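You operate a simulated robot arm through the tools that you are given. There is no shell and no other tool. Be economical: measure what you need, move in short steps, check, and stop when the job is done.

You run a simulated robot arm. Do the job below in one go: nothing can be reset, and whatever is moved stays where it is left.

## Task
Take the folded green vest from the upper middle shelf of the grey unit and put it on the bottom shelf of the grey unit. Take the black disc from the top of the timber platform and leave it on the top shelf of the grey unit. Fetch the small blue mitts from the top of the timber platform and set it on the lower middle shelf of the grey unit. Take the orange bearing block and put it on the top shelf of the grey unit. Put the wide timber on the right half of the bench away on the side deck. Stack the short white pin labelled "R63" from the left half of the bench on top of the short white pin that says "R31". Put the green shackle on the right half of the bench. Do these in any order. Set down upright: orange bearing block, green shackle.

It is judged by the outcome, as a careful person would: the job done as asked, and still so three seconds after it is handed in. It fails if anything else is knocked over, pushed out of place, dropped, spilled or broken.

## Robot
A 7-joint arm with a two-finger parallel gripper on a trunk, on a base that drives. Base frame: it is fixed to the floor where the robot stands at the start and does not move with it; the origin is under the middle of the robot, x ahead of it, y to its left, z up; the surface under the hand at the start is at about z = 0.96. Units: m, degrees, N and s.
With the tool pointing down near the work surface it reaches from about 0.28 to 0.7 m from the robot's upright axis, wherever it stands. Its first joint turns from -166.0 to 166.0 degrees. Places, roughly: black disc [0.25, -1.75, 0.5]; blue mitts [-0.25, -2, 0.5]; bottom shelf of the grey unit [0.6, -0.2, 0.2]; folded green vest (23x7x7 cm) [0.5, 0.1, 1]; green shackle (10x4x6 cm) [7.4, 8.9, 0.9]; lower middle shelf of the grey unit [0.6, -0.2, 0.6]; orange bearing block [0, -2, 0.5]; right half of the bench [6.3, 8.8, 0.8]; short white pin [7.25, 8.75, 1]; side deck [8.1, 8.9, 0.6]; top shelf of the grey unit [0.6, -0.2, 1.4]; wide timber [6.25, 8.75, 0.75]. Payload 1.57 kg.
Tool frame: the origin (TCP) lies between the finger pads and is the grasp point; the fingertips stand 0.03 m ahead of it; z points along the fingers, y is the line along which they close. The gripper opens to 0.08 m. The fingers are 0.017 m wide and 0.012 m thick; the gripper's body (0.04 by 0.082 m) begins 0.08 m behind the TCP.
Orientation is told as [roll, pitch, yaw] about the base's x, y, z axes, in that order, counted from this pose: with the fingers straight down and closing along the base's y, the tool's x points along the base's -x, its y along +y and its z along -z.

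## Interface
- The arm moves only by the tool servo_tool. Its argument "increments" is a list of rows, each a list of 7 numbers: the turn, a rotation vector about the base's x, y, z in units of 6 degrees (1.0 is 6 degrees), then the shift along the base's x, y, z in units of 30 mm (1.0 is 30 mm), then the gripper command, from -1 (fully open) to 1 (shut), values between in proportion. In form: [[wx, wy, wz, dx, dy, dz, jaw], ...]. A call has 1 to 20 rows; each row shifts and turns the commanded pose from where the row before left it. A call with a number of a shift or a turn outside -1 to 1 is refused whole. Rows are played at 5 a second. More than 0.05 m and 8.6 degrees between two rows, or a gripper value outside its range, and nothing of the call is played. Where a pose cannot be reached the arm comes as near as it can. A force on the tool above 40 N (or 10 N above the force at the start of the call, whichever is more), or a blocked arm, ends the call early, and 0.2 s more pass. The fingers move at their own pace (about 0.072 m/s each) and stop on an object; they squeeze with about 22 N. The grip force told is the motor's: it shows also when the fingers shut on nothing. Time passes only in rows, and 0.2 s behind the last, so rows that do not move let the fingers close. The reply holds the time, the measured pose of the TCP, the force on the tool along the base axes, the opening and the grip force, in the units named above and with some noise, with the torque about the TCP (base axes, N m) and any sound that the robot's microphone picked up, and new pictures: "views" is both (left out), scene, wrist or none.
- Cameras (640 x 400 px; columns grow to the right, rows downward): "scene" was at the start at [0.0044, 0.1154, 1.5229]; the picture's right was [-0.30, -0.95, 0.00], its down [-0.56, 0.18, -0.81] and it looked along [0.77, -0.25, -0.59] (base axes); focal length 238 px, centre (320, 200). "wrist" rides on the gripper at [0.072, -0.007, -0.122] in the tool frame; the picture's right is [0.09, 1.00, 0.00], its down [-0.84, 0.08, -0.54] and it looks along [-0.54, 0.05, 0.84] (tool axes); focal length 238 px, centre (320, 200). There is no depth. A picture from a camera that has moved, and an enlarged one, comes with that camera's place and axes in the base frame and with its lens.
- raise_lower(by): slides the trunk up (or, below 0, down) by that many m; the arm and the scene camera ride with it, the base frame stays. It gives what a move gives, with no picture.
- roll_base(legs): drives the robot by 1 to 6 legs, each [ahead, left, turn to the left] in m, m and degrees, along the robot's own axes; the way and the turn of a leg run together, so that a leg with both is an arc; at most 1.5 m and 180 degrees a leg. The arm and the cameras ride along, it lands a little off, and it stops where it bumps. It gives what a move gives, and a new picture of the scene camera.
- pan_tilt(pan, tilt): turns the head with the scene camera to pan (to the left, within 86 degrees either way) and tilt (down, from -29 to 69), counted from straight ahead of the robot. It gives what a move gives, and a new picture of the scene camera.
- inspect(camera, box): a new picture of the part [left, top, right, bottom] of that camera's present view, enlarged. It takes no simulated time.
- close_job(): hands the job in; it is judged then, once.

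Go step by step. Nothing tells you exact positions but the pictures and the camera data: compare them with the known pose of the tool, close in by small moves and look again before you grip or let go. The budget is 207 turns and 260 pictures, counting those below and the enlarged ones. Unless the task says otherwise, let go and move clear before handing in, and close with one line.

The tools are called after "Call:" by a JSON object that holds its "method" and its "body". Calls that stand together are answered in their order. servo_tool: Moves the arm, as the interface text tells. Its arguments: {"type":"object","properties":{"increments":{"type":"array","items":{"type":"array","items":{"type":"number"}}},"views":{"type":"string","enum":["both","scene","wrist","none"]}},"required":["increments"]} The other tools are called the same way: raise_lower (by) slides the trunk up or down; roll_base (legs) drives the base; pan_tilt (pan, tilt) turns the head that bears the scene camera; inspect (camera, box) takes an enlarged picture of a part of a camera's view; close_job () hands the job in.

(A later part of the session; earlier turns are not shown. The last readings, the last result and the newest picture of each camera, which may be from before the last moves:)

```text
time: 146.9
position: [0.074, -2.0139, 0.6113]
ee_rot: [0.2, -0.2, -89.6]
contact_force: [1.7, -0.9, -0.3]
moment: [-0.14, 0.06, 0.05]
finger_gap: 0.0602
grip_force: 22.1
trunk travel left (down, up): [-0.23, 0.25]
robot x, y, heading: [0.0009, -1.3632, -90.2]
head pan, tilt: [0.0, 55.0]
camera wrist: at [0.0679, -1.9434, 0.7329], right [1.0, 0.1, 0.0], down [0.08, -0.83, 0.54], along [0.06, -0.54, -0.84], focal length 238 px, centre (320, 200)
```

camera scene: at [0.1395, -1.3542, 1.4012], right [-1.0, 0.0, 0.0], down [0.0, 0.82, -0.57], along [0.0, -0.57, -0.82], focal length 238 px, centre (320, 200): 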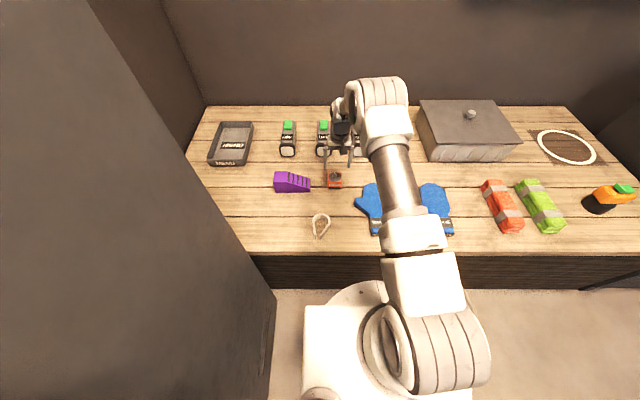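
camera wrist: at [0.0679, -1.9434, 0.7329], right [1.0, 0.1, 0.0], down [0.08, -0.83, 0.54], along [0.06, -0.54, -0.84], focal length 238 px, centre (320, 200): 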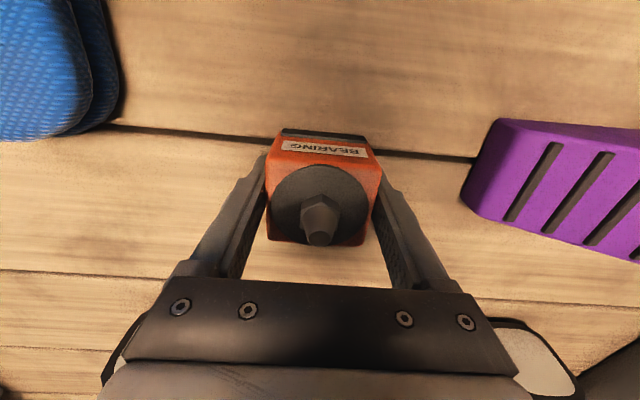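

Gripped at 60 mm. Lifting and retracting.

Call:
{"method": "servo_tool", "body": {"increments": [[0, 0, 0, 0, 0, 0.6, 1], [0, 0, 0, 0, 0, 1, 1], [0, 0, 0, 0, 0, 1, 1], [0, 0, 0, 0, 0, 1, 1], [0, 0, 0, 0, 0, 1, 1], [0, 0, 0, -0.4, 1, 1, 1], [0, 0, 0, -0.4, 1, 1, 1], [0, 0, 0, -0.4, 1, 1, 1], [0, 0, 0, -0.4, 1, 1, 1], [0, 0, 0, -0.4, 1, 1, 1], [0, 0, 0, -0.4, 1, 1, 1], [0, 0, 0, 0, 0, 0, 1]], "views": "both"}}

Call:
{"method": "roll_base", "body": {"legs": [[-0.9, 0, 0], [0, -0.45, 0], [0, 0, 90]]}}

Call:
{"method": "raise_lower", "body": {"by": 0.15}}

Call:
{"method": "pan_tilt", "body": {"pan": 0, "tilt": 20}}

```text
time: 149.5
position: [0.0019, -1.8346, 0.9283]
ee_rot: [0.2, -0.1, -89.7]
contact_force: [-0.3, 1.0, -5.9]
moment: [0.03, -0.01, 0.03]
finger_gap: 0.0599
grip_force: 21.9
trunk travel left (down, up): [-0.23, 0.25]
robot x, y, heading: [-0.0045, -1.3642, -89.9]
head pan, tilt: [0.0, 55.0]
camera scene: at [0.1395, -1.3542, 1.4012], right [-1.0, 0.0, 0.0], down [0.0, 0.82, -0.57], along [0.0, -0.57, -0.82], focal length 238 px, centre (320, 200)
camera wrist: at [-0.0062, -1.7631, 1.0497], right [1.0, 0.1, 0.0], down [0.08, -0.84, 0.54], along [0.06, -0.54, -0.84], focal length 238 px, centre (320, 200)
```

scene: 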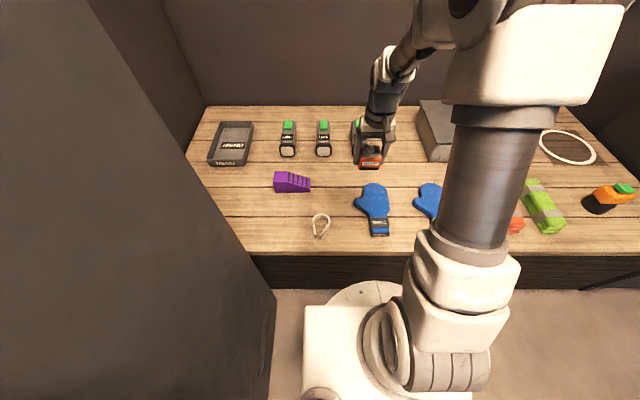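
wrist: 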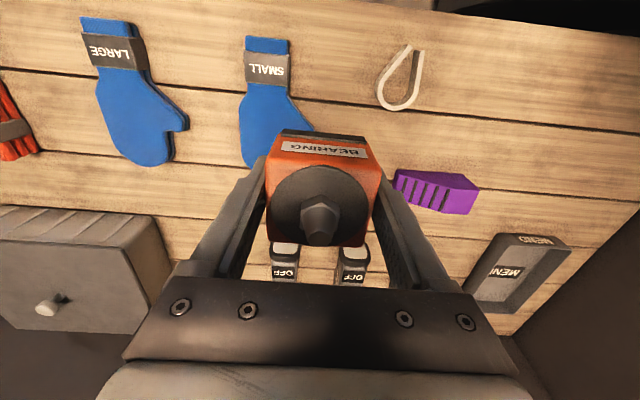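

```text
time: 164.4
position: [0.0124, -0.4642, 0.9273]
ee_rot: [0.1, -0.1, 1.4]
contact_force: [0.4, -0.2, -5.0]
moment: [0.01, 0.01, -0.02]
finger_gap: 0.0599
grip_force: 22.1
trunk travel left (down, up): [-0.23, 0.25]
robot x, y, heading: [-0.4584, -0.4774, 1.3]
head pan, tilt: [0.0, 55.0]
camera scene: at [-0.4671, -0.3344, 1.4012], right [0.02, -1.0, 0.0], down [-0.82, -0.02, -0.57], along [0.57, 0.01, -0.82], focal length 238 px, centre (320, 200)
```

scene: 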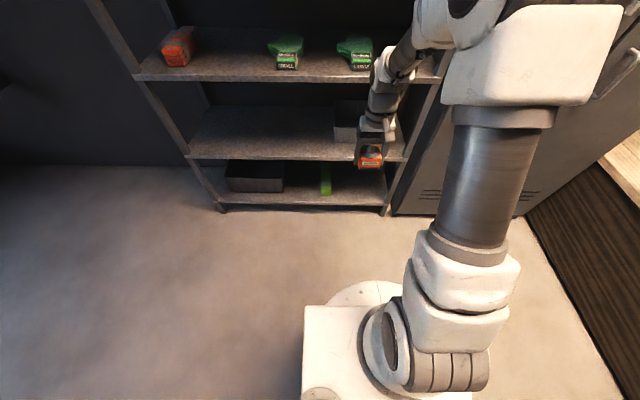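

```text
time: 166.1
position: [0.0134, -0.4641, 1.0789]
ee_rot: [0.2, -0.1, 1.4]
contact_force: [-0.4, -0.2, -5.9]
moment: [-0.02, 0.05, 0.0]
finger_gap: 0.0599
grip_force: 21.7
trunk travel left (down, up): [-0.38, 0.1]
robot x, y, heading: [-0.4554, -0.4761, 1.0]
head pan, tilt: [0.0, 55.0]
```

```text
time: 167.1
position: [0.013, -0.4645, 1.0776]
ee_rot: [0.2, -0.1, 1.4]
contact_force: [-0.4, 0.3, -5.3]
moment: [0.04, 0.02, 0.04]
finger_gap: 0.0597
grip_force: 21.8
trunk travel left (down, up): [-0.38, 0.1]
robot x, y, heading: [-0.4563, -0.4748, 1.0]
head pan, tilt: [0.0, 20.0]
camera scene: at [-0.446, -0.334, 1.6032], right [0.02, -1.0, 0.0], down [-0.34, -0.01, -0.94], along [0.94, 0.02, -0.34], focal length 238 px, centre (320, 200)
```

scene: 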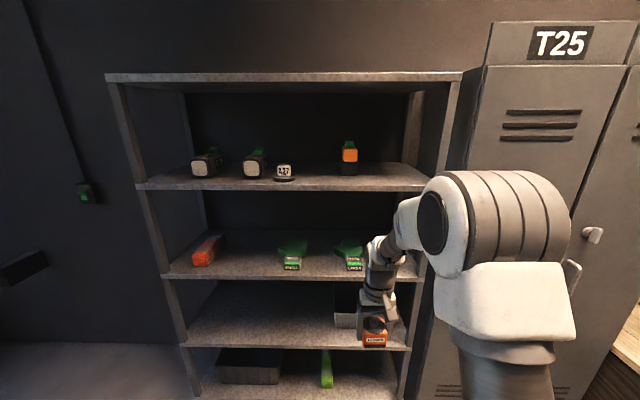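

Now I'll raise the block, shift left to y ≈ -0.31 and approach. From the disc's contact height I expect contact at TCP z ≈ 1.394.

Call:
{"method": "servo_tool", "body": {"increments": [[0, 0, 0, 0, 0, 1, 1], [0, 0, 0, 0, 0, 1, 1], [0, 0, 0, 0, 0, 1, 1], [0, 0, 0, 0, 0, 1, 1], [0, 0, 0, 0, 0, 1, 1], [0, 0, 0, 0, 0, 1, 1], [0, 0, 0, 0, 0, 1, 1], [0, 0, 0, 0, 0, 1, 1], [0, 0, 0, 0, 0, 1, 1], [0, 0, 0, 0, 0, 1, 1], [0, 0, 0, 0, 0, 1, 1], [0, 0, 0, 0, 0, 0.3, 1], [0, 0, 0, 0, 0, 0, 1]], "views": "none"}}

Call:
{"method": "roll_base", "body": {"legs": [[0, 0.155, -1.2], [0.28, 0, 0]]}}

```text
time: 169.9
position: [0.014, -0.4628, 1.4159]
ee_rot: [0.2, -0.2, 1.4]
contact_force: [0.7, -0.3, -5.7]
moment: [0.02, 0.04, -0.03]
finger_gap: 0.06
grip_force: 22.2
trunk travel left (down, up): [-0.38, 0.1]
robot x, y, heading: [-0.4566, -0.4751, 1.2]
head pan, tilt: [0.0, 20.0]
```

```text
time: 173.8
position: [0.2956, -0.3178, 1.4166]
ee_rot: [0.2, 0.0, 0.1]
contact_force: [0.1, 0.4, -5.5]
moment: [0.01, 0.05, -0.02]
finger_gap: 0.0598
grip_force: 22.5
trunk travel left (down, up): [-0.38, 0.1]
robot x, y, heading: [-0.1767, -0.3227, -0.2]
head pan, tilt: [0.0, 20.0]
camera scene: at [-0.1605, -0.1786, 1.6033], right [0.0, -1.0, 0.0], down [-0.34, 0.0, -0.94], along [0.94, 0.0, -0.34], focal length 238 px, centre (320, 200)
```

scene: 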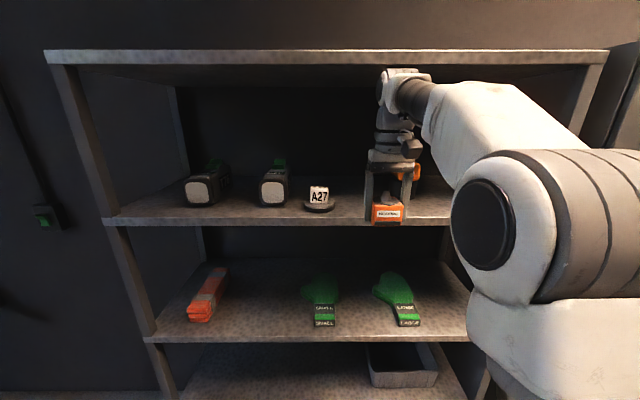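

Call:
{"method": "roll_base", "body": {"legs": [[0.15, 0, 0]]}}

Call:
{"method": "inspect", "body": {"camera": "scene", "box": [280, 40, 480, 260]}}

Call:
{"method": "servo_tool", "body": {"increments": [[0, 0, 0, 0, 0, -0.2, 1], [0, 0, 0, 0, 0, -0.15, 1], [0, 0, 0, 0, 0, -0.15, 1], [0, 0, 0, 0, 0, 0, 1]], "views": "none"}}

```text
time: 175.4
position: [0.4472, -0.3181, 1.4173]
ee_rot: [0.2, -0.1, 0.1]
contact_force: [0.7, 0.5, -4.8]
moment: [0.02, 0.05, 0.01]
finger_gap: 0.0599
grip_force: 21.8
trunk travel left (down, up): [-0.38, 0.1]
robot x, y, heading: [-0.026, -0.323, -0.2]
head pan, tilt: [0.0, 20.0]
camera scene: at [-0.0099, -0.179, 1.6033], right [0.0, -1.0, 0.0], down [-0.34, 0.0, -0.94], along [0.94, 0.0, -0.34], focal length 238 px, centre (320, 200)
```

scene: 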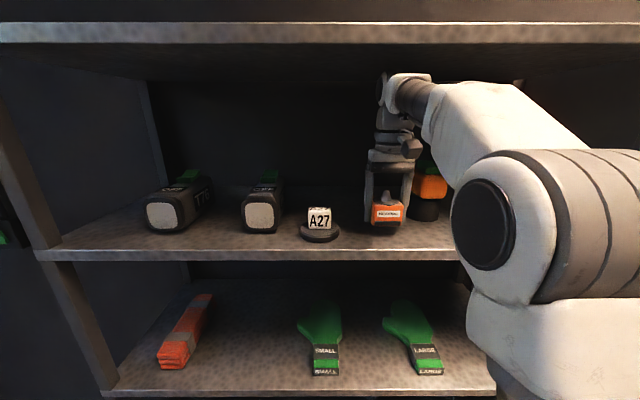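

```text
1.82 times, centred on (380, 150) of scene
camera zoom: at [-0.0099, -0.179, 1.6033], right [0.0, -1.0, 0.0], down [-0.34, 0.0, -0.94], along [0.94, 0.0, -0.34], focal length 432 px, centre (211, 291)
```

zoom: 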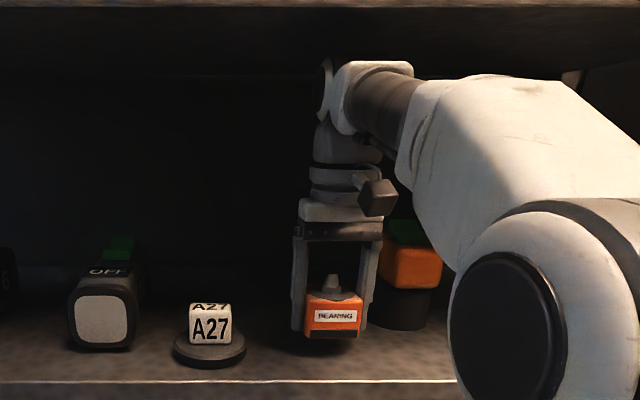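

```text
time: 176.4
position: [0.4472, -0.3183, 1.4012]
ee_rot: [0.2, -0.1, 0.1]
contact_force: [0.4, 0.2, -5.0]
moment: [-0.03, 0.03, -0.01]
finger_gap: 0.06
grip_force: 21.5
trunk travel left (down, up): [-0.38, 0.1]
robot x, y, heading: [-0.0257, -0.3232, -0.2]
head pan, tilt: [0.0, 20.0]
```

Call:
{"method": "servo_tool", "body": {"increments": [[0, 0, 0, 0, 0, -0.12, 1], [0, 0, 0, 0, 0, -0.12, 1], [0, 0, 0, 0, 0, 0, 1]], "views": "none"}}

```text
time: 177.2
position: [0.4457, -0.3177, 1.3946]
ee_rot: [0.3, 0.0, 0.2]
contact_force: [-0.3, 0.1, -5.5]
moment: [0.02, 0.02, -0.02]
finger_gap: 0.0596
grip_force: 21.9
trunk travel left (down, up): [-0.38, 0.1]
robot x, y, heading: [-0.0259, -0.3202, -0.0]
head pan, tilt: [0.0, 20.0]
```

Call:
{"method": "servo_tool", "body": {"increments": [[0, 0, 0, 0, 0, -0.1, 1], [0, 0, 0, 0, 0, -0.1, 1], [0, 0, 0, 0, 0, 0, 1]], "views": "none"}}

```text
time: 178.0
position: [0.4459, -0.3181, 1.3924]
ee_rot: [0.2, -0.5, 0.1]
contact_force: [6.2, -0.5, 20.6]
moment: [-0.52, 0.07, 0.06]
finger_gap: 0.06
grip_force: 21.6
trunk travel left (down, up): [-0.38, 0.1]
robot x, y, heading: [-0.0196, -0.3184, -0.2]
head pan, tilt: [0.0, 20.0]
```

Contact at 1.393. Easing, opening and backing off.

Call:
{"method": "servo_tool", "body": {"increments": [[0, 0, 0, 0, 0, 0.08, 1], [0, 0, 0, 0, 0, 0, 0.2], [0, 0, 0, 0, 0, 0, -1], [0, 0, 0, 0, 0, 0, -1], [0, 0, 0, 0, 0, 0.15, -1], [0, 0, 0, -0.5, 0, 0, -1], [0, 0, 0, -0.5, 0, 0, -1], [0, 0, 0, 0, 0, 0, -1]], "views": "wrist"}}

Call:
{"method": "roll_base", "body": {"legs": [[-0.45, 0, 0]]}}

```text
time: 179.8
position: [0.4156, -0.3191, 1.3963]
ee_rot: [0.2, -0.1, 0.1]
contact_force: [-0.2, 0.2, -0.2]
moment: [0.0, 0.05, 0.03]
finger_gap: 0.0799
grip_force: 0.1
trunk travel left (down, up): [-0.38, 0.1]
robot x, y, heading: [-0.0231, -0.3178, 0.0]
head pan, tilt: [0.0, 20.0]
camera wrist: at [0.3429, -0.3263, 1.5175], right [-0.09, 1.0, 0.0], down [0.84, 0.08, 0.54], along [0.54, 0.05, -0.84], focal length 238 px, centre (320, 200)
```

wrist: 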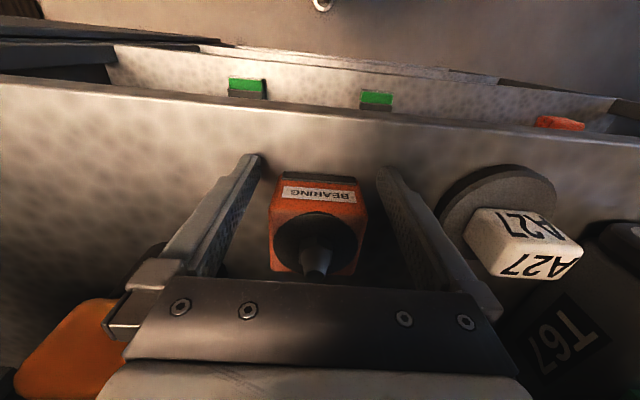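

```text
time: 183.2
position: [-0.0271, -0.3164, 1.3961]
ee_rot: [0.2, -0.1, 0.5]
contact_force: [-0.8, -0.4, -0.8]
moment: [0.01, -0.02, -0.01]
finger_gap: 0.0802
grip_force: 0.1
trunk travel left (down, up): [-0.38, 0.1]
robot x, y, heading: [-0.4665, -0.3216, 0.3]
head pan, tilt: [0.0, 20.0]
camera scene: at [-0.4546, -0.1796, 1.6033], right [0.01, -1.0, 0.0], down [-0.34, 0.0, -0.94], along [0.94, 0.0, -0.34], focal length 238 px, centre (320, 200)
```

scene: 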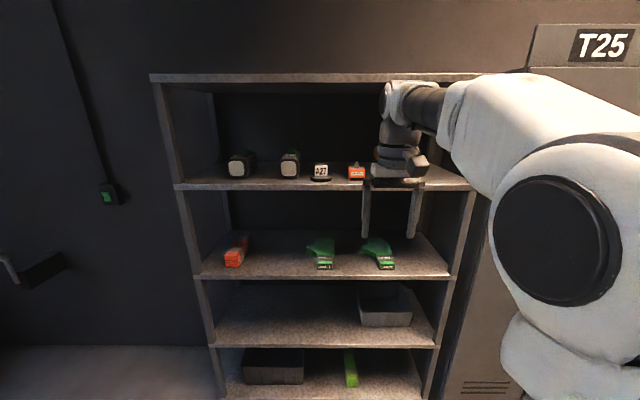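

Bearing is upright on the top shelf. Now back to the platform for the small mitts.

Call:
{"method": "roll_base", "body": {"legs": [[0, 0, -90], [1.0, 0, 0], [0, 0.42, 0]]}}

Call:
{"method": "raise_lower", "body": {"by": -0.3}}

Call:
{"method": "pan_tilt", "body": {"pan": 0, "tilt": 50}}

Call:
{"method": "servo_tool", "body": {"increments": [[0, 0, 0, 0, 0, -1, -1], [0, 0, 0, 0, 0, -1, -1], [0, 0, 0, 0, 0, -1, -1], [0, 0, 0, 0, 0, -1, -1], [0, 0, 0, 0, 0, -1, -1], [0, 0, 0, 0, 0, -1, -1], [0, 0, 0, 0, 0, -1, -1], [0, 0, 0, 0, 0, -1, -1], [0, 0, 0, 0, 0, -1, -1], [0, 0, 0, 0, 0, -1, -1], [0, 0, 0, 0, 0, 0, -1]]}}

```text
time: 198.7
position: [-0.1008, -1.7846, 1.3954]
ee_rot: [0.3, -0.2, -92.0]
contact_force: [-0.7, -0.1, -0.8]
moment: [0.01, 0.04, 0.0]
finger_gap: 0.0802
grip_force: 0.1
trunk travel left (down, up): [-0.38, 0.1]
robot x, y, heading: [-0.0883, -1.3481, -92.3]
head pan, tilt: [0.0, 20.0]
camera scene: at [0.0528, -1.3604, 1.6033], right [-1.0, 0.04, 0.0], down [0.01, 0.34, -0.94], along [-0.04, -0.94, -0.34], focal length 238 px, centre (320, 200)
```

scene: 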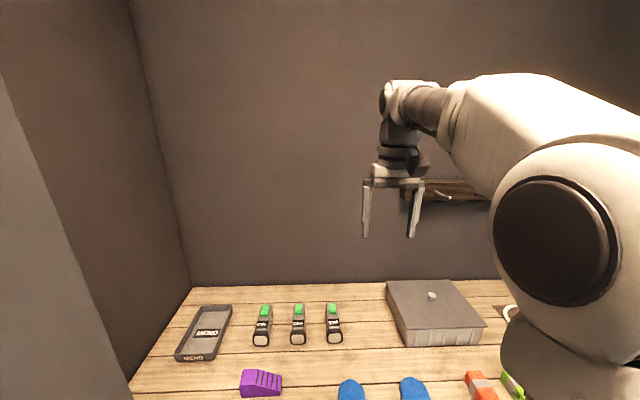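

```text
time: 201.7
position: [-0.1012, -1.7847, 1.0966]
ee_rot: [0.2, -0.1, -92.1]
contact_force: [0.6, -0.3, -0.3]
moment: [-0.02, -0.01, 0.03]
finger_gap: 0.0799
grip_force: 0.2
trunk travel left (down, up): [-0.08, 0.4]
robot x, y, heading: [-0.0896, -1.3439, -92.2]
head pan, tilt: [0.0, 20.0]
```

```text
time: 202.6
position: [-0.101, -1.784, 1.0961]
ee_rot: [0.2, 0.0, -92.0]
contact_force: [-0.7, -0.2, 0.3]
moment: [-0.01, 0.0, 0.01]
finger_gap: 0.08
grip_force: 0.0
trunk travel left (down, up): [-0.08, 0.4]
robot x, y, heading: [-0.0873, -1.3469, -91.9]
head pan, tilt: [0.0, 50.0]
camera scene: at [0.0533, -1.3443, 1.2578], right [-1.0, 0.04, 0.0], down [0.03, 0.76, -0.64], along [-0.02, -0.64, -0.77], focal length 238 px, centre (320, 200)
```

scene: 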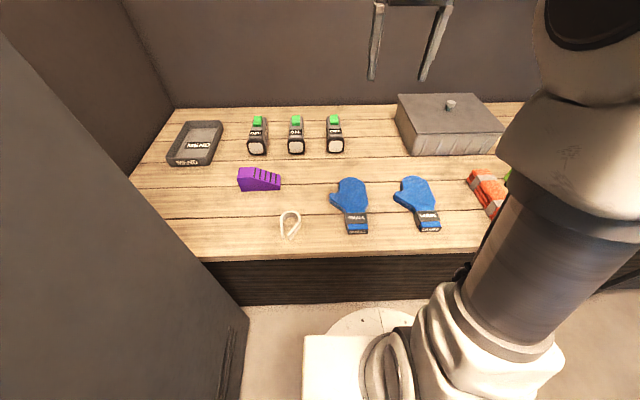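

```text
time: 205.0
position: [-0.1009, -1.7825, 0.7982]
ee_rot: [0.3, -0.1, -92.0]
contact_force: [0.3, 0.3, 1.0]
moment: [-0.01, -0.02, 0.03]
finger_gap: 0.0799
grip_force: 0.1
trunk travel left (down, up): [-0.08, 0.4]
robot x, y, heading: [-0.0859, -1.3484, -92.2]
head pan, tilt: [0.0, 50.0]
camera scene: at [0.0533, -1.3443, 1.2577], right [-1.0, 0.04, 0.0], down [0.03, 0.77, -0.64], along [-0.02, -0.64, -0.77], focal length 238 px, centre (320, 200)
camera wrist: at [-0.1053, -1.7113, 0.9181], right [1.0, 0.06, 0.0], down [0.05, -0.84, 0.54], along [0.03, -0.54, -0.84], focal length 238 px, centre (320, 200)
```

scene: 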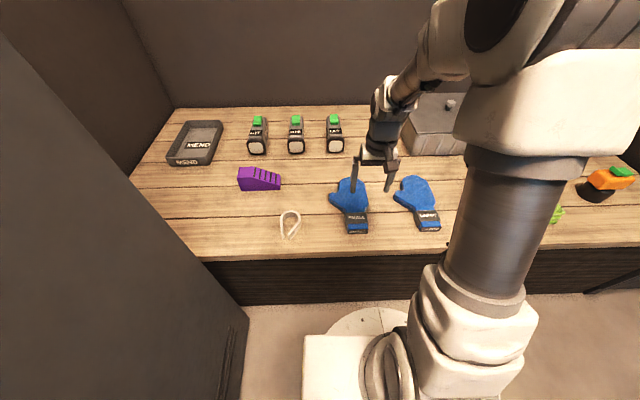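
wrist: 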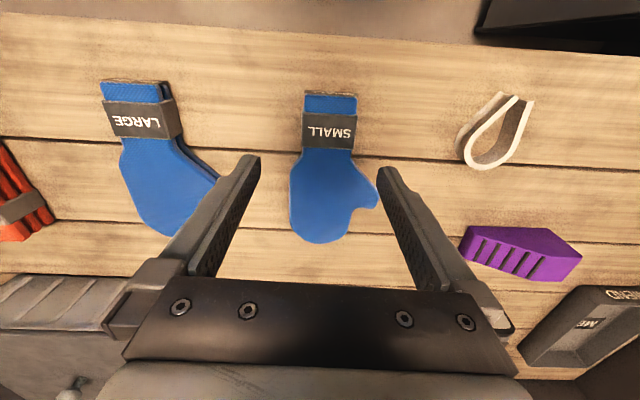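

The small mitts lie along y at x ≈ -0.09, from y = -1.75 to -1.98; I'll grip them at y ≈ -1.83 with a 20° forward tilt.

Call:
{"method": "servo_tool", "body": {"increments": [[-1, 0, 0.33, 0.15, -0.5, 0, -1], [-1, 0, 0, 0.15, -0.6, -0.5, -1], [-1, 0, 0, 0, -0.5, -0.9, -1], [-0.33, 0, 0, 0, 0, -0.9, -1], [0, 0, 0, 0, 0, -0.9, -1], [0, 0, 0, 0, 0, 0, -1]]}}

```text
time: 206.4
position: [-0.0915, -1.833, 0.6996]
ee_rot: [0.2, -20.0, -89.9]
contact_force: [0.2, 0.2, 0.7]
moment: [0.0, 0.01, 0.01]
finger_gap: 0.0803
grip_force: 0.1
trunk travel left (down, up): [-0.08, 0.4]
robot x, y, heading: [-0.0905, -1.3444, -92.2]
head pan, tilt: [0.0, 50.0]
camera scene: at [0.0533, -1.3443, 1.2577], right [-1.0, 0.04, 0.0], down [0.03, 0.77, -0.64], along [-0.02, -0.64, -0.77], focal length 238 px, centre (320, 200)
camera wrist: at [-0.0989, -1.7247, 0.7892], right [1.0, 0.09, -0.03], down [0.08, -0.6, 0.8], along [0.05, -0.8, -0.6], focal length 238 px, centre (320, 200)
```

scene: 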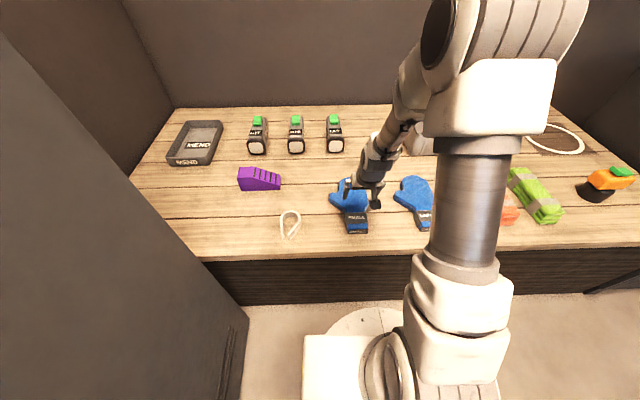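
wrist: 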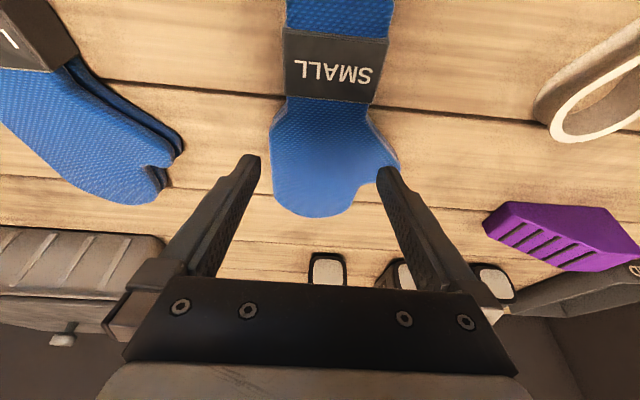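

Shifting 1.5 cm back toward the cuff border where it is ~6.5 cm wide, then descending.

Call:
{"method": "servo_tool", "body": {"increments": [[0, 0, 0, 0.1, 0.5, -0.5, -1], [0, 0, 0, 0, 0, -0.6, -1], [0, 0, 0, 0, 0, 0, -1]], "views": "wrist"}}

```text
time: 207.2
position: [-0.0887, -1.818, 0.6655]
ee_rot: [0.3, -20.1, -90.0]
contact_force: [0.3, 0.6, -0.2]
moment: [0.02, 0.05, 0.0]
finger_gap: 0.0802
grip_force: 0.1
trunk travel left (down, up): [-0.08, 0.4]
robot x, y, heading: [-0.0857, -1.3446, -92.5]
head pan, tilt: [0.0, 50.0]
camera wrist: at [-0.0956, -1.7096, 0.7556], right [1.0, 0.09, -0.03], down [0.07, -0.6, 0.8], along [0.05, -0.8, -0.6], focal length 238 px, centre (320, 200)
```

wrist: 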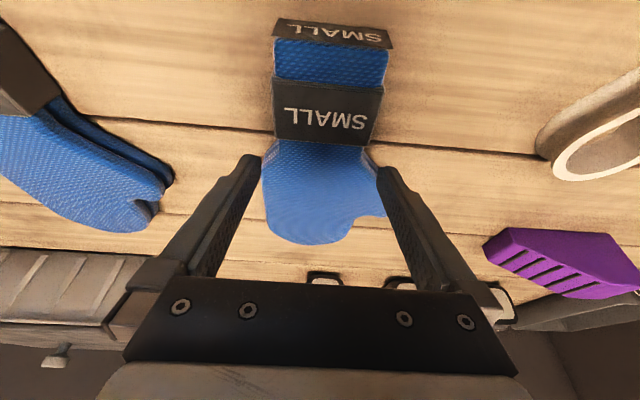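

Well straddled. Descend and close.

Call:
{"method": "servo_tool", "body": {"increments": [[0, 0, 0, 0.08, 0, -0.8, -1], [0, 0, 0, 0, 0, -0.75, -1], [0, 0, 0, 0, 0, 0, -1], [0, 0, 0, 0, 0, 0, 1], [0, 0, 0, 0, 0, 0, 1], [0, 0, 0, 0, 0, 0, 1]], "views": "wrist"}}

```text
time: 208.6
position: [-0.0855, -1.817, 0.6203]
ee_rot: [0.3, -20.1, -90.0]
contact_force: [-0.5, -0.3, -0.4]
moment: [-0.14, 0.12, -0.12]
finger_gap: 0.0697
grip_force: 21.8
trunk travel left (down, up): [-0.08, 0.4]
robot x, y, heading: [-0.0882, -1.3426, -92.3]
head pan, tilt: [0.0, 50.0]
camera wrist: at [-0.0934, -1.7079, 0.7097], right [1.0, 0.09, -0.03], down [0.07, -0.6, 0.8], along [0.05, -0.8, -0.6], focal length 238 px, centre (320, 200)
```

wrist: 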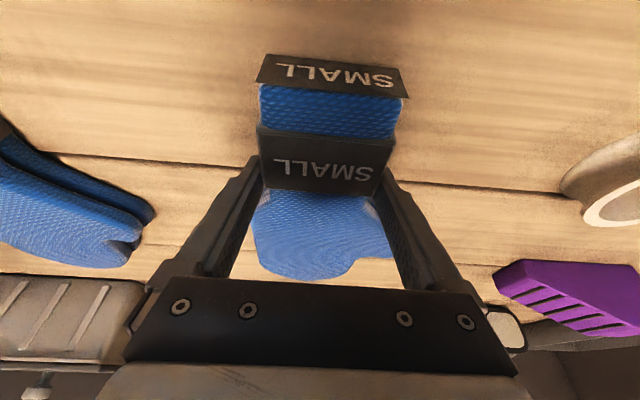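

Gripped at 70 mm. Lifting to check it holds.

Call:
{"method": "servo_tool", "body": {"increments": [[0, 0, 0, 0, 0, 0.6, 1], [0, 0, 0, 0, 0, 1, 1], [0, 0, 0, 0, 0, 1, 1], [0, 0, 0, 0, 0, 1, 1], [0, 0, 0, 0, 0, 1, 1], [0, 0, 0, 0, 0, 1, 1], [0, 0, 0, 0, 0, 1, 1], [0, 0, 0, 0, 0, 0, 1]]}}

```text
time: 210.4
position: [-0.0871, -1.8174, 0.8199]
ee_rot: [0.3, -20.2, -89.9]
contact_force: [-0.3, 0.5, -2.6]
moment: [0.12, 0.01, -0.02]
finger_gap: 0.0695
grip_force: 21.9
trunk travel left (down, up): [-0.08, 0.4]
robot x, y, heading: [-0.0875, -1.3465, -92.2]
head pan, tilt: [0.0, 50.0]
camera scene: at [0.0533, -1.3444, 1.2577], right [-1.0, 0.04, 0.0], down [0.03, 0.77, -0.64], along [-0.02, -0.64, -0.77], focal length 238 px, centre (320, 200)
camera wrist: at [-0.0949, -1.7092, 0.9088], right [1.0, 0.09, -0.03], down [0.07, -0.6, 0.8], along [0.05, -0.8, -0.6], focal length 238 px, centre (320, 200)
```

scene: 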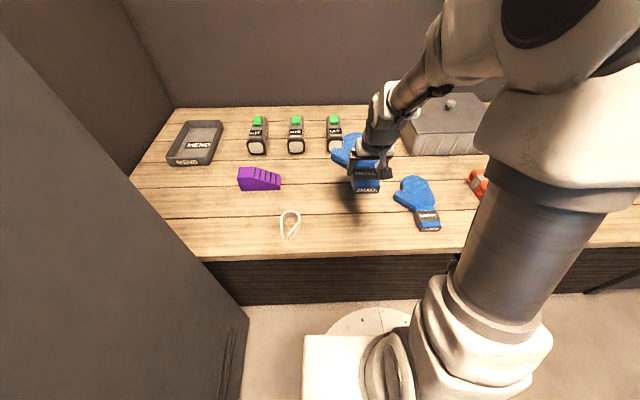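
wrist: 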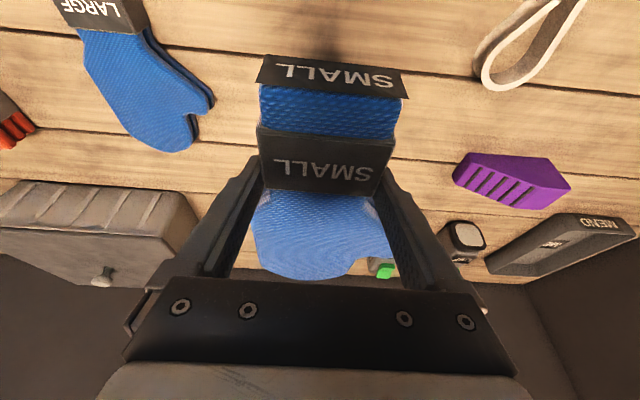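

Held level. Carrying to the unit.

Call:
{"method": "roll_base", "body": {"legs": [[-0.9, 0, 0], [0, -0.4, 0], [0, 0, 92.2]]}}

Call:
{"method": "pan_tilt", "body": {"pan": 0, "tilt": 35}}

```text
time: 225.0
position: [0.0271, -0.4106, 0.8203]
ee_rot: [0.2, -20.1, 1.8]
contact_force: [0.7, -0.8, -1.7]
moment: [-0.03, 0.13, -0.01]
finger_gap: 0.0694
grip_force: 21.7
trunk travel left (down, up): [-0.08, 0.4]
robot x, y, heading: [-0.4477, -0.4241, -0.5]
head pan, tilt: [0.0, 50.0]
camera scene: at [-0.4475, -0.283, 1.2577], right [-0.01, -1.0, 0.0], down [-0.77, 0.01, -0.64], along [0.64, 0.0, -0.77], focal length 238 px, centre (320, 200)
```

scene: 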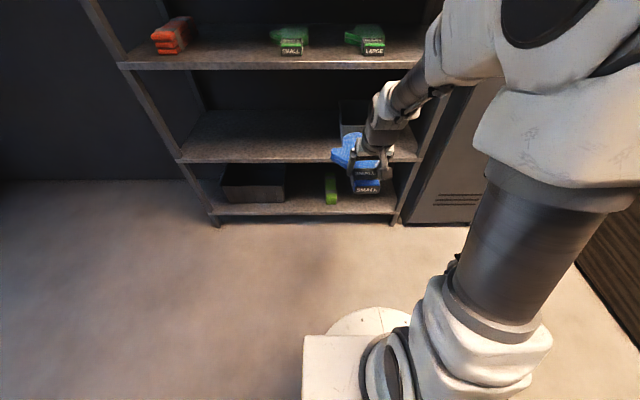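

```text
time: 225.8
position: [0.0272, -0.4091, 0.8186]
ee_rot: [0.3, -20.1, 1.7]
contact_force: [-0.3, 0.5, -2.1]
moment: [0.0, 0.1, -0.02]
finger_gap: 0.0693
grip_force: 22.2
trunk travel left (down, up): [-0.08, 0.4]
robot x, y, heading: [-0.4489, -0.4234, -0.6]
head pan, tilt: [0.0, 35.0]
camera scene: at [-0.4365, -0.283, 1.2794], right [-0.01, -1.0, 0.0], down [-0.57, 0.0, -0.82], along [0.82, -0.01, -0.57], focal length 238 px, centre (320, 200)
```

scene: 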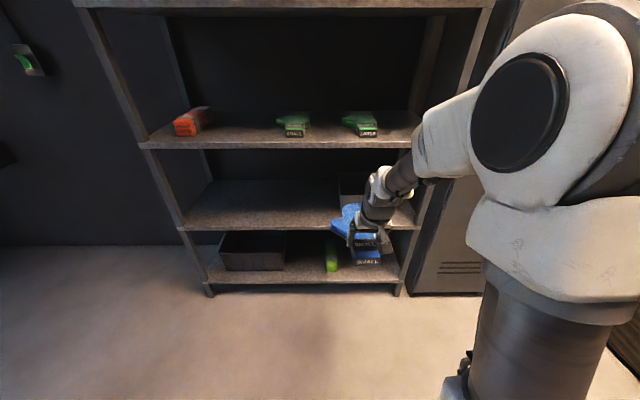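

Grip is stable. I'll shift left to y ≈ -0.1, go low and extend the arm so the forearm clears the shelf above, then drive in.

Call:
{"method": "roll_base", "body": {"legs": [[0, 0.32, 0]]}}

Call:
{"method": "raise_lower", "body": {"by": -0.075}}

Call:
{"method": "servo_tool", "body": {"increments": [[0, 0, -0.2, 0, 0, -1, 1], [0, 0, 0, 0, 0, -1, 1], [0, 0, 0, 0, 0, -1, 1], [0, 0, 0, 0.5, 0, -0.7, 1], [0, 0, 0, 1, 0, 0, 1], [0, 0, 0, 1, 0, 0, 1], [0, 0, 0, 1, 0, 0, 1], [0, 0, 0, 1, 0, 0, 1], [0, 0, 0, 1, 0, 0, 1], [0, 0, 0, 0, 0, 0, 1]]}}

```text
time: 228.7
position: [0.0294, -0.0987, 0.8185]
ee_rot: [0.4, -20.1, 1.6]
contact_force: [-0.3, 0.2, -2.2]
moment: [0.0, 0.09, -0.02]
finger_gap: 0.0696
grip_force: 22.6
trunk travel left (down, up): [-0.08, 0.4]
robot x, y, heading: [-0.4467, -0.1124, -0.5]
head pan, tilt: [0.0, 35.0]
camera scene: at [-0.4331, 0.0295, 1.2795], right [-0.01, -1.0, 0.0], down [-0.57, 0.01, -0.82], along [0.82, -0.01, -0.57], focal length 238 px, centre (320, 200)
```

scene: 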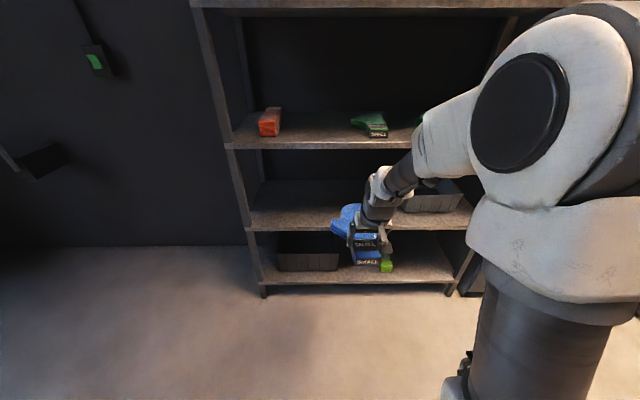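

```text
time: 229.8
position: [0.0293, -0.0991, 0.7441]
ee_rot: [0.4, -20.1, 1.6]
contact_force: [0.2, 0.1, -1.7]
moment: [-0.03, 0.16, -0.02]
finger_gap: 0.0696
grip_force: 21.9
trunk travel left (down, up): [-0.005, 0.475]
robot x, y, heading: [-0.4467, -0.1118, -0.5]
head pan, tilt: [0.0, 35.0]
```

```text
time: 232.1
position: [0.1931, -0.1006, 0.6339]
ee_rot: [0.3, -20.1, 0.5]
contact_force: [-0.3, 0.6, -1.3]
moment: [0.01, 0.11, 0.0]
finger_gap: 0.0693
grip_force: 22.3
trunk travel left (down, up): [-0.005, 0.475]
robot x, y, heading: [-0.4486, -0.1097, -0.5]
head pan, tilt: [0.0, 35.0]
camera scene: at [-0.4331, 0.0295, 1.2045], right [-0.01, -1.0, 0.0], down [-0.57, 0.01, -0.82], along [0.82, -0.01, -0.57], focal length 238 px, centre (320, 200)
camera wrist: at [0.0848, -0.1093, 0.7226], right [-0.09, 1.0, -0.03], down [0.6, 0.08, 0.8], along [0.8, 0.06, -0.6], focal length 238 px, centre (320, 200)
```

scene: 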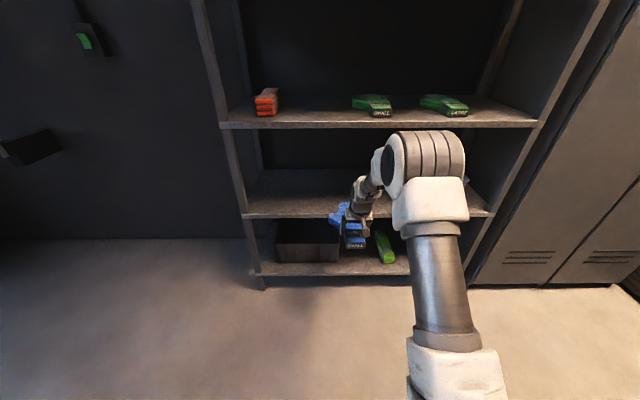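
wrist: 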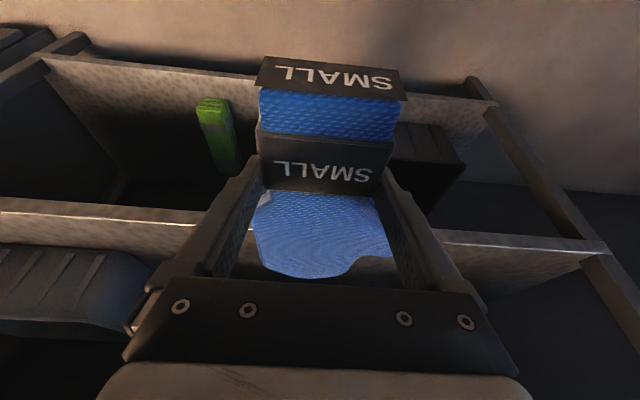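

The elbow might come near the upper-middle shelf's edge, so I'll extend the arm 7 cm more first and drive in less.

Call:
{"method": "servo_tool", "body": {"increments": [[0, 0, 0, 1, 0, 0, 1], [0, 0, 0, 1, 0, 0, 1], [0, 0, 0, 0.5, 0, 0, 1], [0, 0, 0, 0, 0, 0, 1]], "views": "scene"}}

Call:
{"method": "roll_base", "body": {"legs": [[0.12, 0, 0]]}}

```text
time: 233.1
position: [0.271, -0.1008, 0.6336]
ee_rot: [0.3, -20.0, 0.5]
contact_force: [0.7, -0.3, -2.2]
moment: [-0.01, 0.14, 0.03]
finger_gap: 0.0696
grip_force: 22.2
trunk travel left (down, up): [-0.005, 0.475]
robot x, y, heading: [-0.4399, -0.1115, -0.6]
head pan, tilt: [0.0, 35.0]
camera scene: at [-0.4331, 0.0295, 1.2045], right [-0.01, -1.0, 0.0], down [-0.57, 0.01, -0.82], along [0.82, -0.01, -0.57], focal length 238 px, centre (320, 200)
```

scene: 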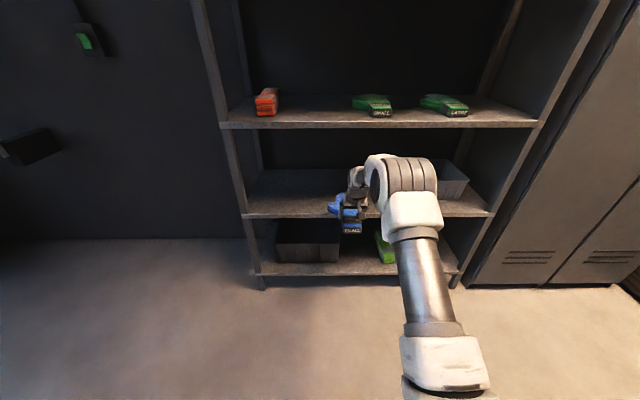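

```text
time: 234.5
position: [0.3901, -0.1027, 0.6339]
ee_rot: [0.2, -20.1, 0.2]
contact_force: [-0.4, -0.4, -2.0]
moment: [-0.02, 0.11, 0.01]
finger_gap: 0.0694
grip_force: 21.8
trunk travel left (down, up): [-0.005, 0.475]
robot x, y, heading: [-0.3247, -0.114, -1.0]
head pan, tilt: [0.0, 35.0]
camera scene: at [-0.3127, 0.028, 1.2045], right [-0.01, -1.0, 0.0], down [-0.57, 0.01, -0.82], along [0.82, -0.01, -0.57], focal length 238 px, centre (320, 200)
```

scene: 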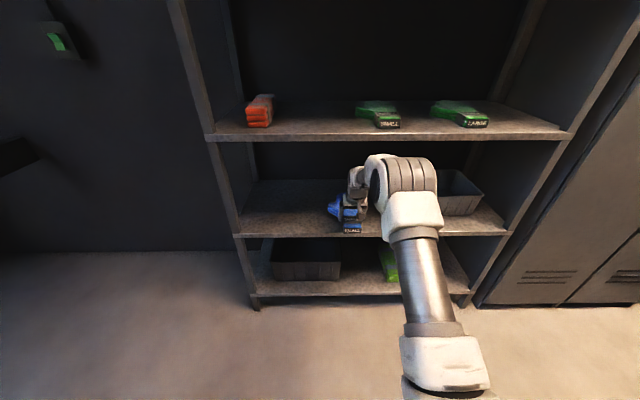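

Call:
{"method": "roll_base", "body": {"legs": [[0.09, 0, 0.8]]}}

Call:
{"method": "servo_tool", "body": {"increments": [[0, 0, 0, 0, 0, -0.3, 1], [0, 0, 0, 0, 0, -0.3, 1], [0, 0, 0, 0, 0, -0.2, 1], [0, 0, 0, 0, 0, -0.2, 1], [0, 0, 0, 0, 0, 0, 1]]}}

```text
time: 235.7
position: [0.4786, -0.0933, 0.6327]
ee_rot: [0.3, -20.1, 1.1]
contact_force: [0.0, 0.3, -0.5]
moment: [-0.01, 0.13, 0.04]
finger_gap: 0.0696
grip_force: 22.6
trunk travel left (down, up): [-0.005, 0.475]
robot x, y, heading: [-0.2345, -0.1113, -0.1]
head pan, tilt: [0.0, 35.0]
camera scene: at [-0.2259, 0.0275, 1.2045], right [0.0, -1.0, 0.0], down [-0.57, 0.0, -0.82], along [0.82, 0.0, -0.57], focal length 238 px, centre (320, 200)
```

scene: 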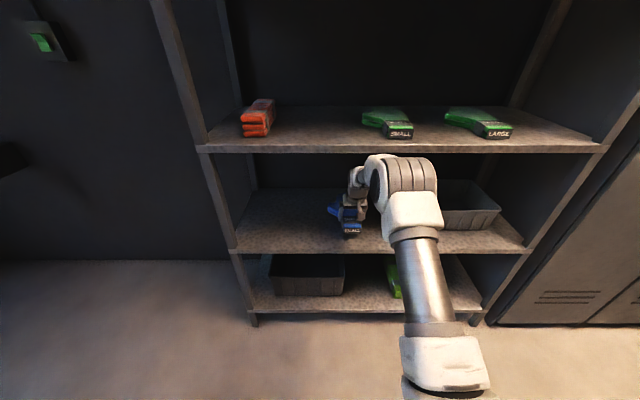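

```text
time: 236.9
position: [0.4797, -0.0936, 0.6044]
ee_rot: [0.3, -20.1, 1.0]
contact_force: [-0.9, 0.0, 0.2]
moment: [-0.07, -0.16, 0.04]
finger_gap: 0.0696
grip_force: 21.6
trunk travel left (down, up): [-0.005, 0.475]
robot x, y, heading: [-0.235, -0.1153, -0.2]
head pan, tilt: [0.0, 35.0]
camera scene: at [-0.2261, 0.0275, 1.2045], right [0.0, -1.0, 0.0], down [-0.57, 0.0, -0.82], along [0.82, 0.0, -0.57], focal length 238 px, centre (320, 200)
camera wrist: at [0.3693, -0.104, 0.693], right [-0.11, 0.99, -0.03], down [0.6, 0.09, 0.8], along [0.79, 0.07, -0.6], focal length 238 px, centre (320, 200)
```

scene: 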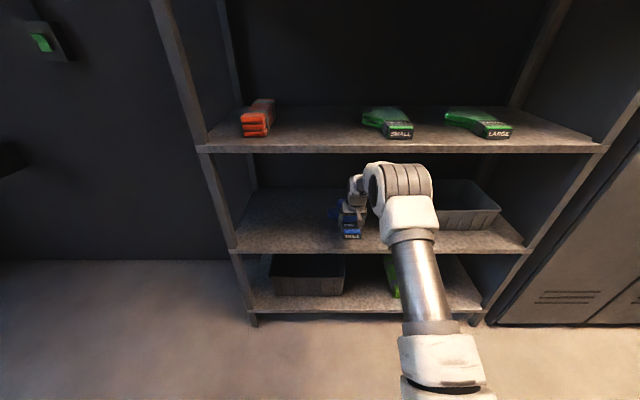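
wrist: 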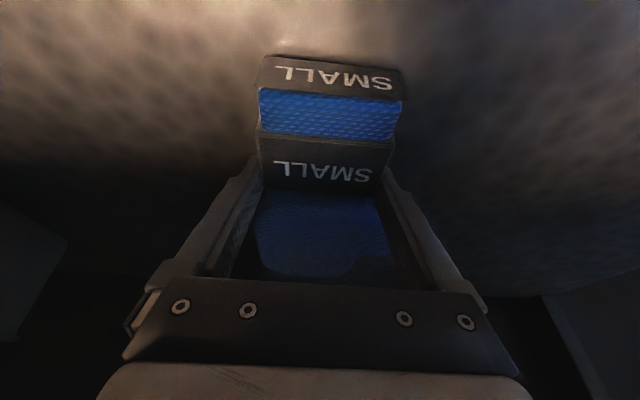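

Weight is coming off onto the shelf. A little lower, then release.

Call:
{"method": "servo_tool", "body": {"increments": [[0, 0, 0, 0, 0, -0.12, 1], [0, 0, 0, 0, 0, 0, 1]], "views": "none"}}

Call:
{"method": "servo_tool", "body": {"increments": [[0, 0, 0, 0, 0, 0, 0.2], [0, 0, 0, 0, 0, 0, -1], [0, 0, 0, 0, 0, 0, -1]], "views": "wrist"}}

```text
time: 237.5
position: [0.4785, -0.0935, 0.6016]
ee_rot: [0.3, -20.2, 1.0]
contact_force: [0.2, -1.0, 2.6]
moment: [-0.27, -0.88, -0.24]
finger_gap: 0.0696
grip_force: 21.5
trunk travel left (down, up): [-0.005, 0.475]
robot x, y, heading: [-0.232, -0.1115, -0.0]
head pan, tilt: [0.0, 35.0]
```

```text
time: 238.3
position: [0.4781, -0.0933, 0.5989]
ee_rot: [0.2, -20.0, 1.0]
contact_force: [0.3, 0.4, 0.0]
moment: [-0.01, -0.04, 0.01]
finger_gap: 0.08
grip_force: 0.1
trunk travel left (down, up): [-0.005, 0.475]
robot x, y, heading: [-0.2347, -0.1152, 0.1]
head pan, tilt: [0.0, 35.0]
camera wrist: at [0.3688, -0.1029, 0.6892], right [-0.11, 0.99, -0.03], down [0.6, 0.09, 0.8], along [0.79, 0.07, -0.6], focal length 238 px, centre (320, 200)
```

wrist: 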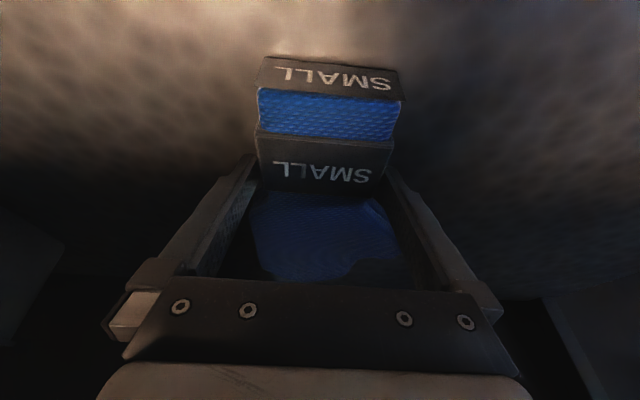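

Mitts are released. Lifting back along the tool axis, then backing out.

Call:
{"method": "servo_tool", "body": {"increments": [[0, 0, 0, -0.2, 0, 0.6, -1], [0, 0, 0, -0.2, 0, 0.6, -1], [0, 0, 0, -0.4, 0, 0.4, -1], [0, 0, 0, -1, 0, 0, -1], [0, 0, 0, 0, 0, 0, -1]], "views": "none"}}

Call:
{"method": "roll_base", "body": {"legs": [[-0.4, 0, 0]]}}

```text
time: 239.5
position: [0.4268, -0.0944, 0.6487]
ee_rot: [0.3, -20.0, 0.9]
contact_force: [0.3, -0.2, -0.5]
moment: [0.04, 0.03, -0.02]
finger_gap: 0.08
grip_force: 0.2
trunk travel left (down, up): [-0.005, 0.475]
robot x, y, heading: [-0.2358, -0.1142, 0.2]
head pan, tilt: [0.0, 35.0]
```

```text
time: 242.7
position: [0.0226, -0.0912, 0.6485]
ee_rot: [0.3, -20.1, 1.3]
contact_force: [0.2, 0.7, -0.3]
moment: [-0.01, -0.03, -0.01]
finger_gap: 0.08
grip_force: 0.1
trunk travel left (down, up): [-0.005, 0.475]
robot x, y, heading: [-0.6357, -0.1181, 0.7]
head pan, tilt: [0.0, 35.0]
camera scene: at [-0.631, 0.0266, 1.2045], right [0.0, -1.0, 0.0], down [-0.57, 0.0, -0.82], along [0.82, 0.0, -0.57], focal length 238 px, centre (320, 200)
```

scene: 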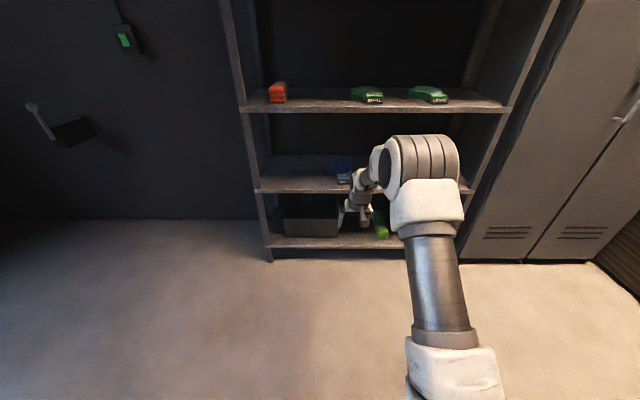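

Mitts are on the lower middle shelf. Next I'll fold the arm in and look around for the way to the bench at about (6.3–7.3, 8.8).

Call:
{"method": "servo_tool", "body": {"increments": [[0, 1, 0, -0.9, 0, 0.8, -1], [0, 1, 0, -0.9, 0, 0.8, -1], [0, 1, 0, -0.9, 0, 0.8, -1], [0, 0.33, 0, -0.9, 0, 0.8, -1], [0, 0, 0, -0.9, 0, 0.8, -1], [0, 0, 0, -0.9, 0, 0.8, -1], [0, 0, 0, -0.9, 0, 0.8, -1], [0, 0, 0, -0.9, 0, 0.8, -1], [0, 0, 0, 0, 0, 0, -1]], "views": "none"}}

Call:
{"method": "raise_lower", "body": {"by": 0.2}}

Call:
{"method": "pan_tilt", "body": {"pan": 70, "tilt": 10}}

```text
time: 244.7
position: [-0.196, -0.0921, 0.8391]
ee_rot: [0.7, -0.2, 1.3]
contact_force: [-0.3, 1.0, 1.6]
moment: [0.0, -0.01, 0.0]
finger_gap: 0.0798
grip_force: 0.1
trunk travel left (down, up): [-0.005, 0.475]
robot x, y, heading: [-0.6384, -0.117, 0.2]
head pan, tilt: [0.0, 35.0]
```

```text
time: 246.9
position: [-0.1957, -0.0919, 1.0386]
ee_rot: [0.8, -0.1, 1.3]
contact_force: [0.7, 0.1, 0.3]
moment: [0.02, 0.01, -0.01]
finger_gap: 0.08
grip_force: 0.2
trunk travel left (down, up): [-0.205, 0.275]
robot x, y, heading: [-0.6452, -0.1159, 0.3]
head pan, tilt: [0.0, 35.0]
```

```text
time: 248.3
position: [-0.1956, -0.0915, 1.039]
ee_rot: [0.7, -0.1, 1.1]
contact_force: [-0.5, -0.6, 0.2]
moment: [-0.02, 0.01, -0.01]
finger_gap: 0.0801
grip_force: 0.1
trunk travel left (down, up): [-0.205, 0.275]
robot x, y, heading: [-0.6341, -0.117, 0.3]
head pan, tilt: [70.0, 10.0]
camera scene: at [-0.6876, 0.1136, 1.4446], right [0.94, -0.34, 0.0], down [-0.06, -0.16, -0.98], along [0.33, 0.93, -0.17], focal length 238 px, centre (320, 200)
```

scene: 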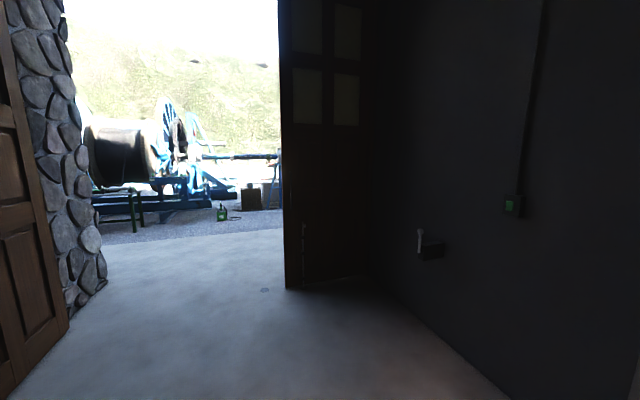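

There's a doorway to the left, between x ≈ -2.1 and -0.25 at y ≈ 2.6–3.4. I'll turn to face it and line up.

Call:
{"method": "roll_base", "body": {"legs": [[0, 0, 90], [0, 0.55, 0], [1.2, 0, 0]]}}

Call:
{"method": "pan_tilt", "body": {"pan": 0, "tilt": 20}}

```text
time: 265.8
position: [-1.2641, 1.5162, 1.0386]
ee_rot: [0.7, -0.1, 93.3]
contact_force: [0.2, -1.3, -0.2]
moment: [-0.02, 0.01, 0.03]
finger_gap: 0.0803
grip_force: 0.1
trunk travel left (down, up): [-0.205, 0.275]
robot x, y, heading: [-1.226, 1.0758, 92.2]
head pan, tilt: [70.0, 10.0]
camera scene: at [-1.4483, 1.0194, 1.4446], right [0.3, 0.95, 0.0], down [0.17, -0.05, -0.98], along [-0.94, 0.3, -0.17], focal length 238 px, centre (320, 200)
```

scene: 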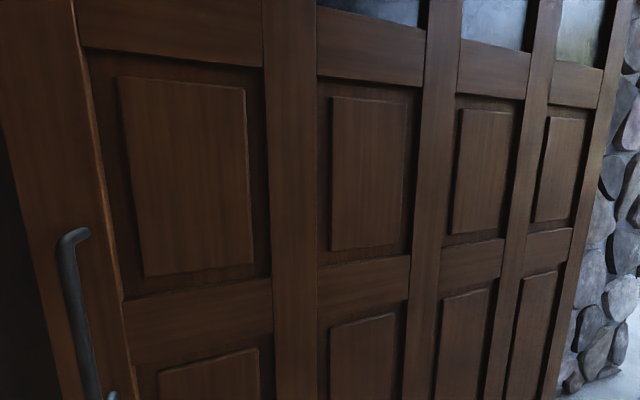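

```text
time: 267.2
position: [-1.2637, 1.5182, 1.039]
ee_rot: [0.7, 0.0, 93.3]
contact_force: [-0.1, -0.4, -0.3]
moment: [0.0, -0.02, -0.01]
finger_gap: 0.0799
grip_force: 0.0
trunk travel left (down, up): [-0.205, 0.275]
robot x, y, heading: [-1.2267, 1.0748, 92.3]
head pan, tilt: [0.0, 20.0]
camera scene: at [-1.3635, 1.0843, 1.4283], right [1.0, 0.04, 0.0], down [0.01, -0.34, -0.94], along [-0.04, 0.94, -0.34], focal length 238 px, centre (320, 200)
```

scene: 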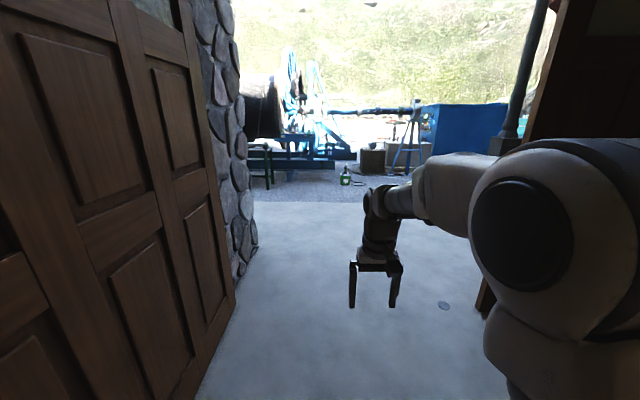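

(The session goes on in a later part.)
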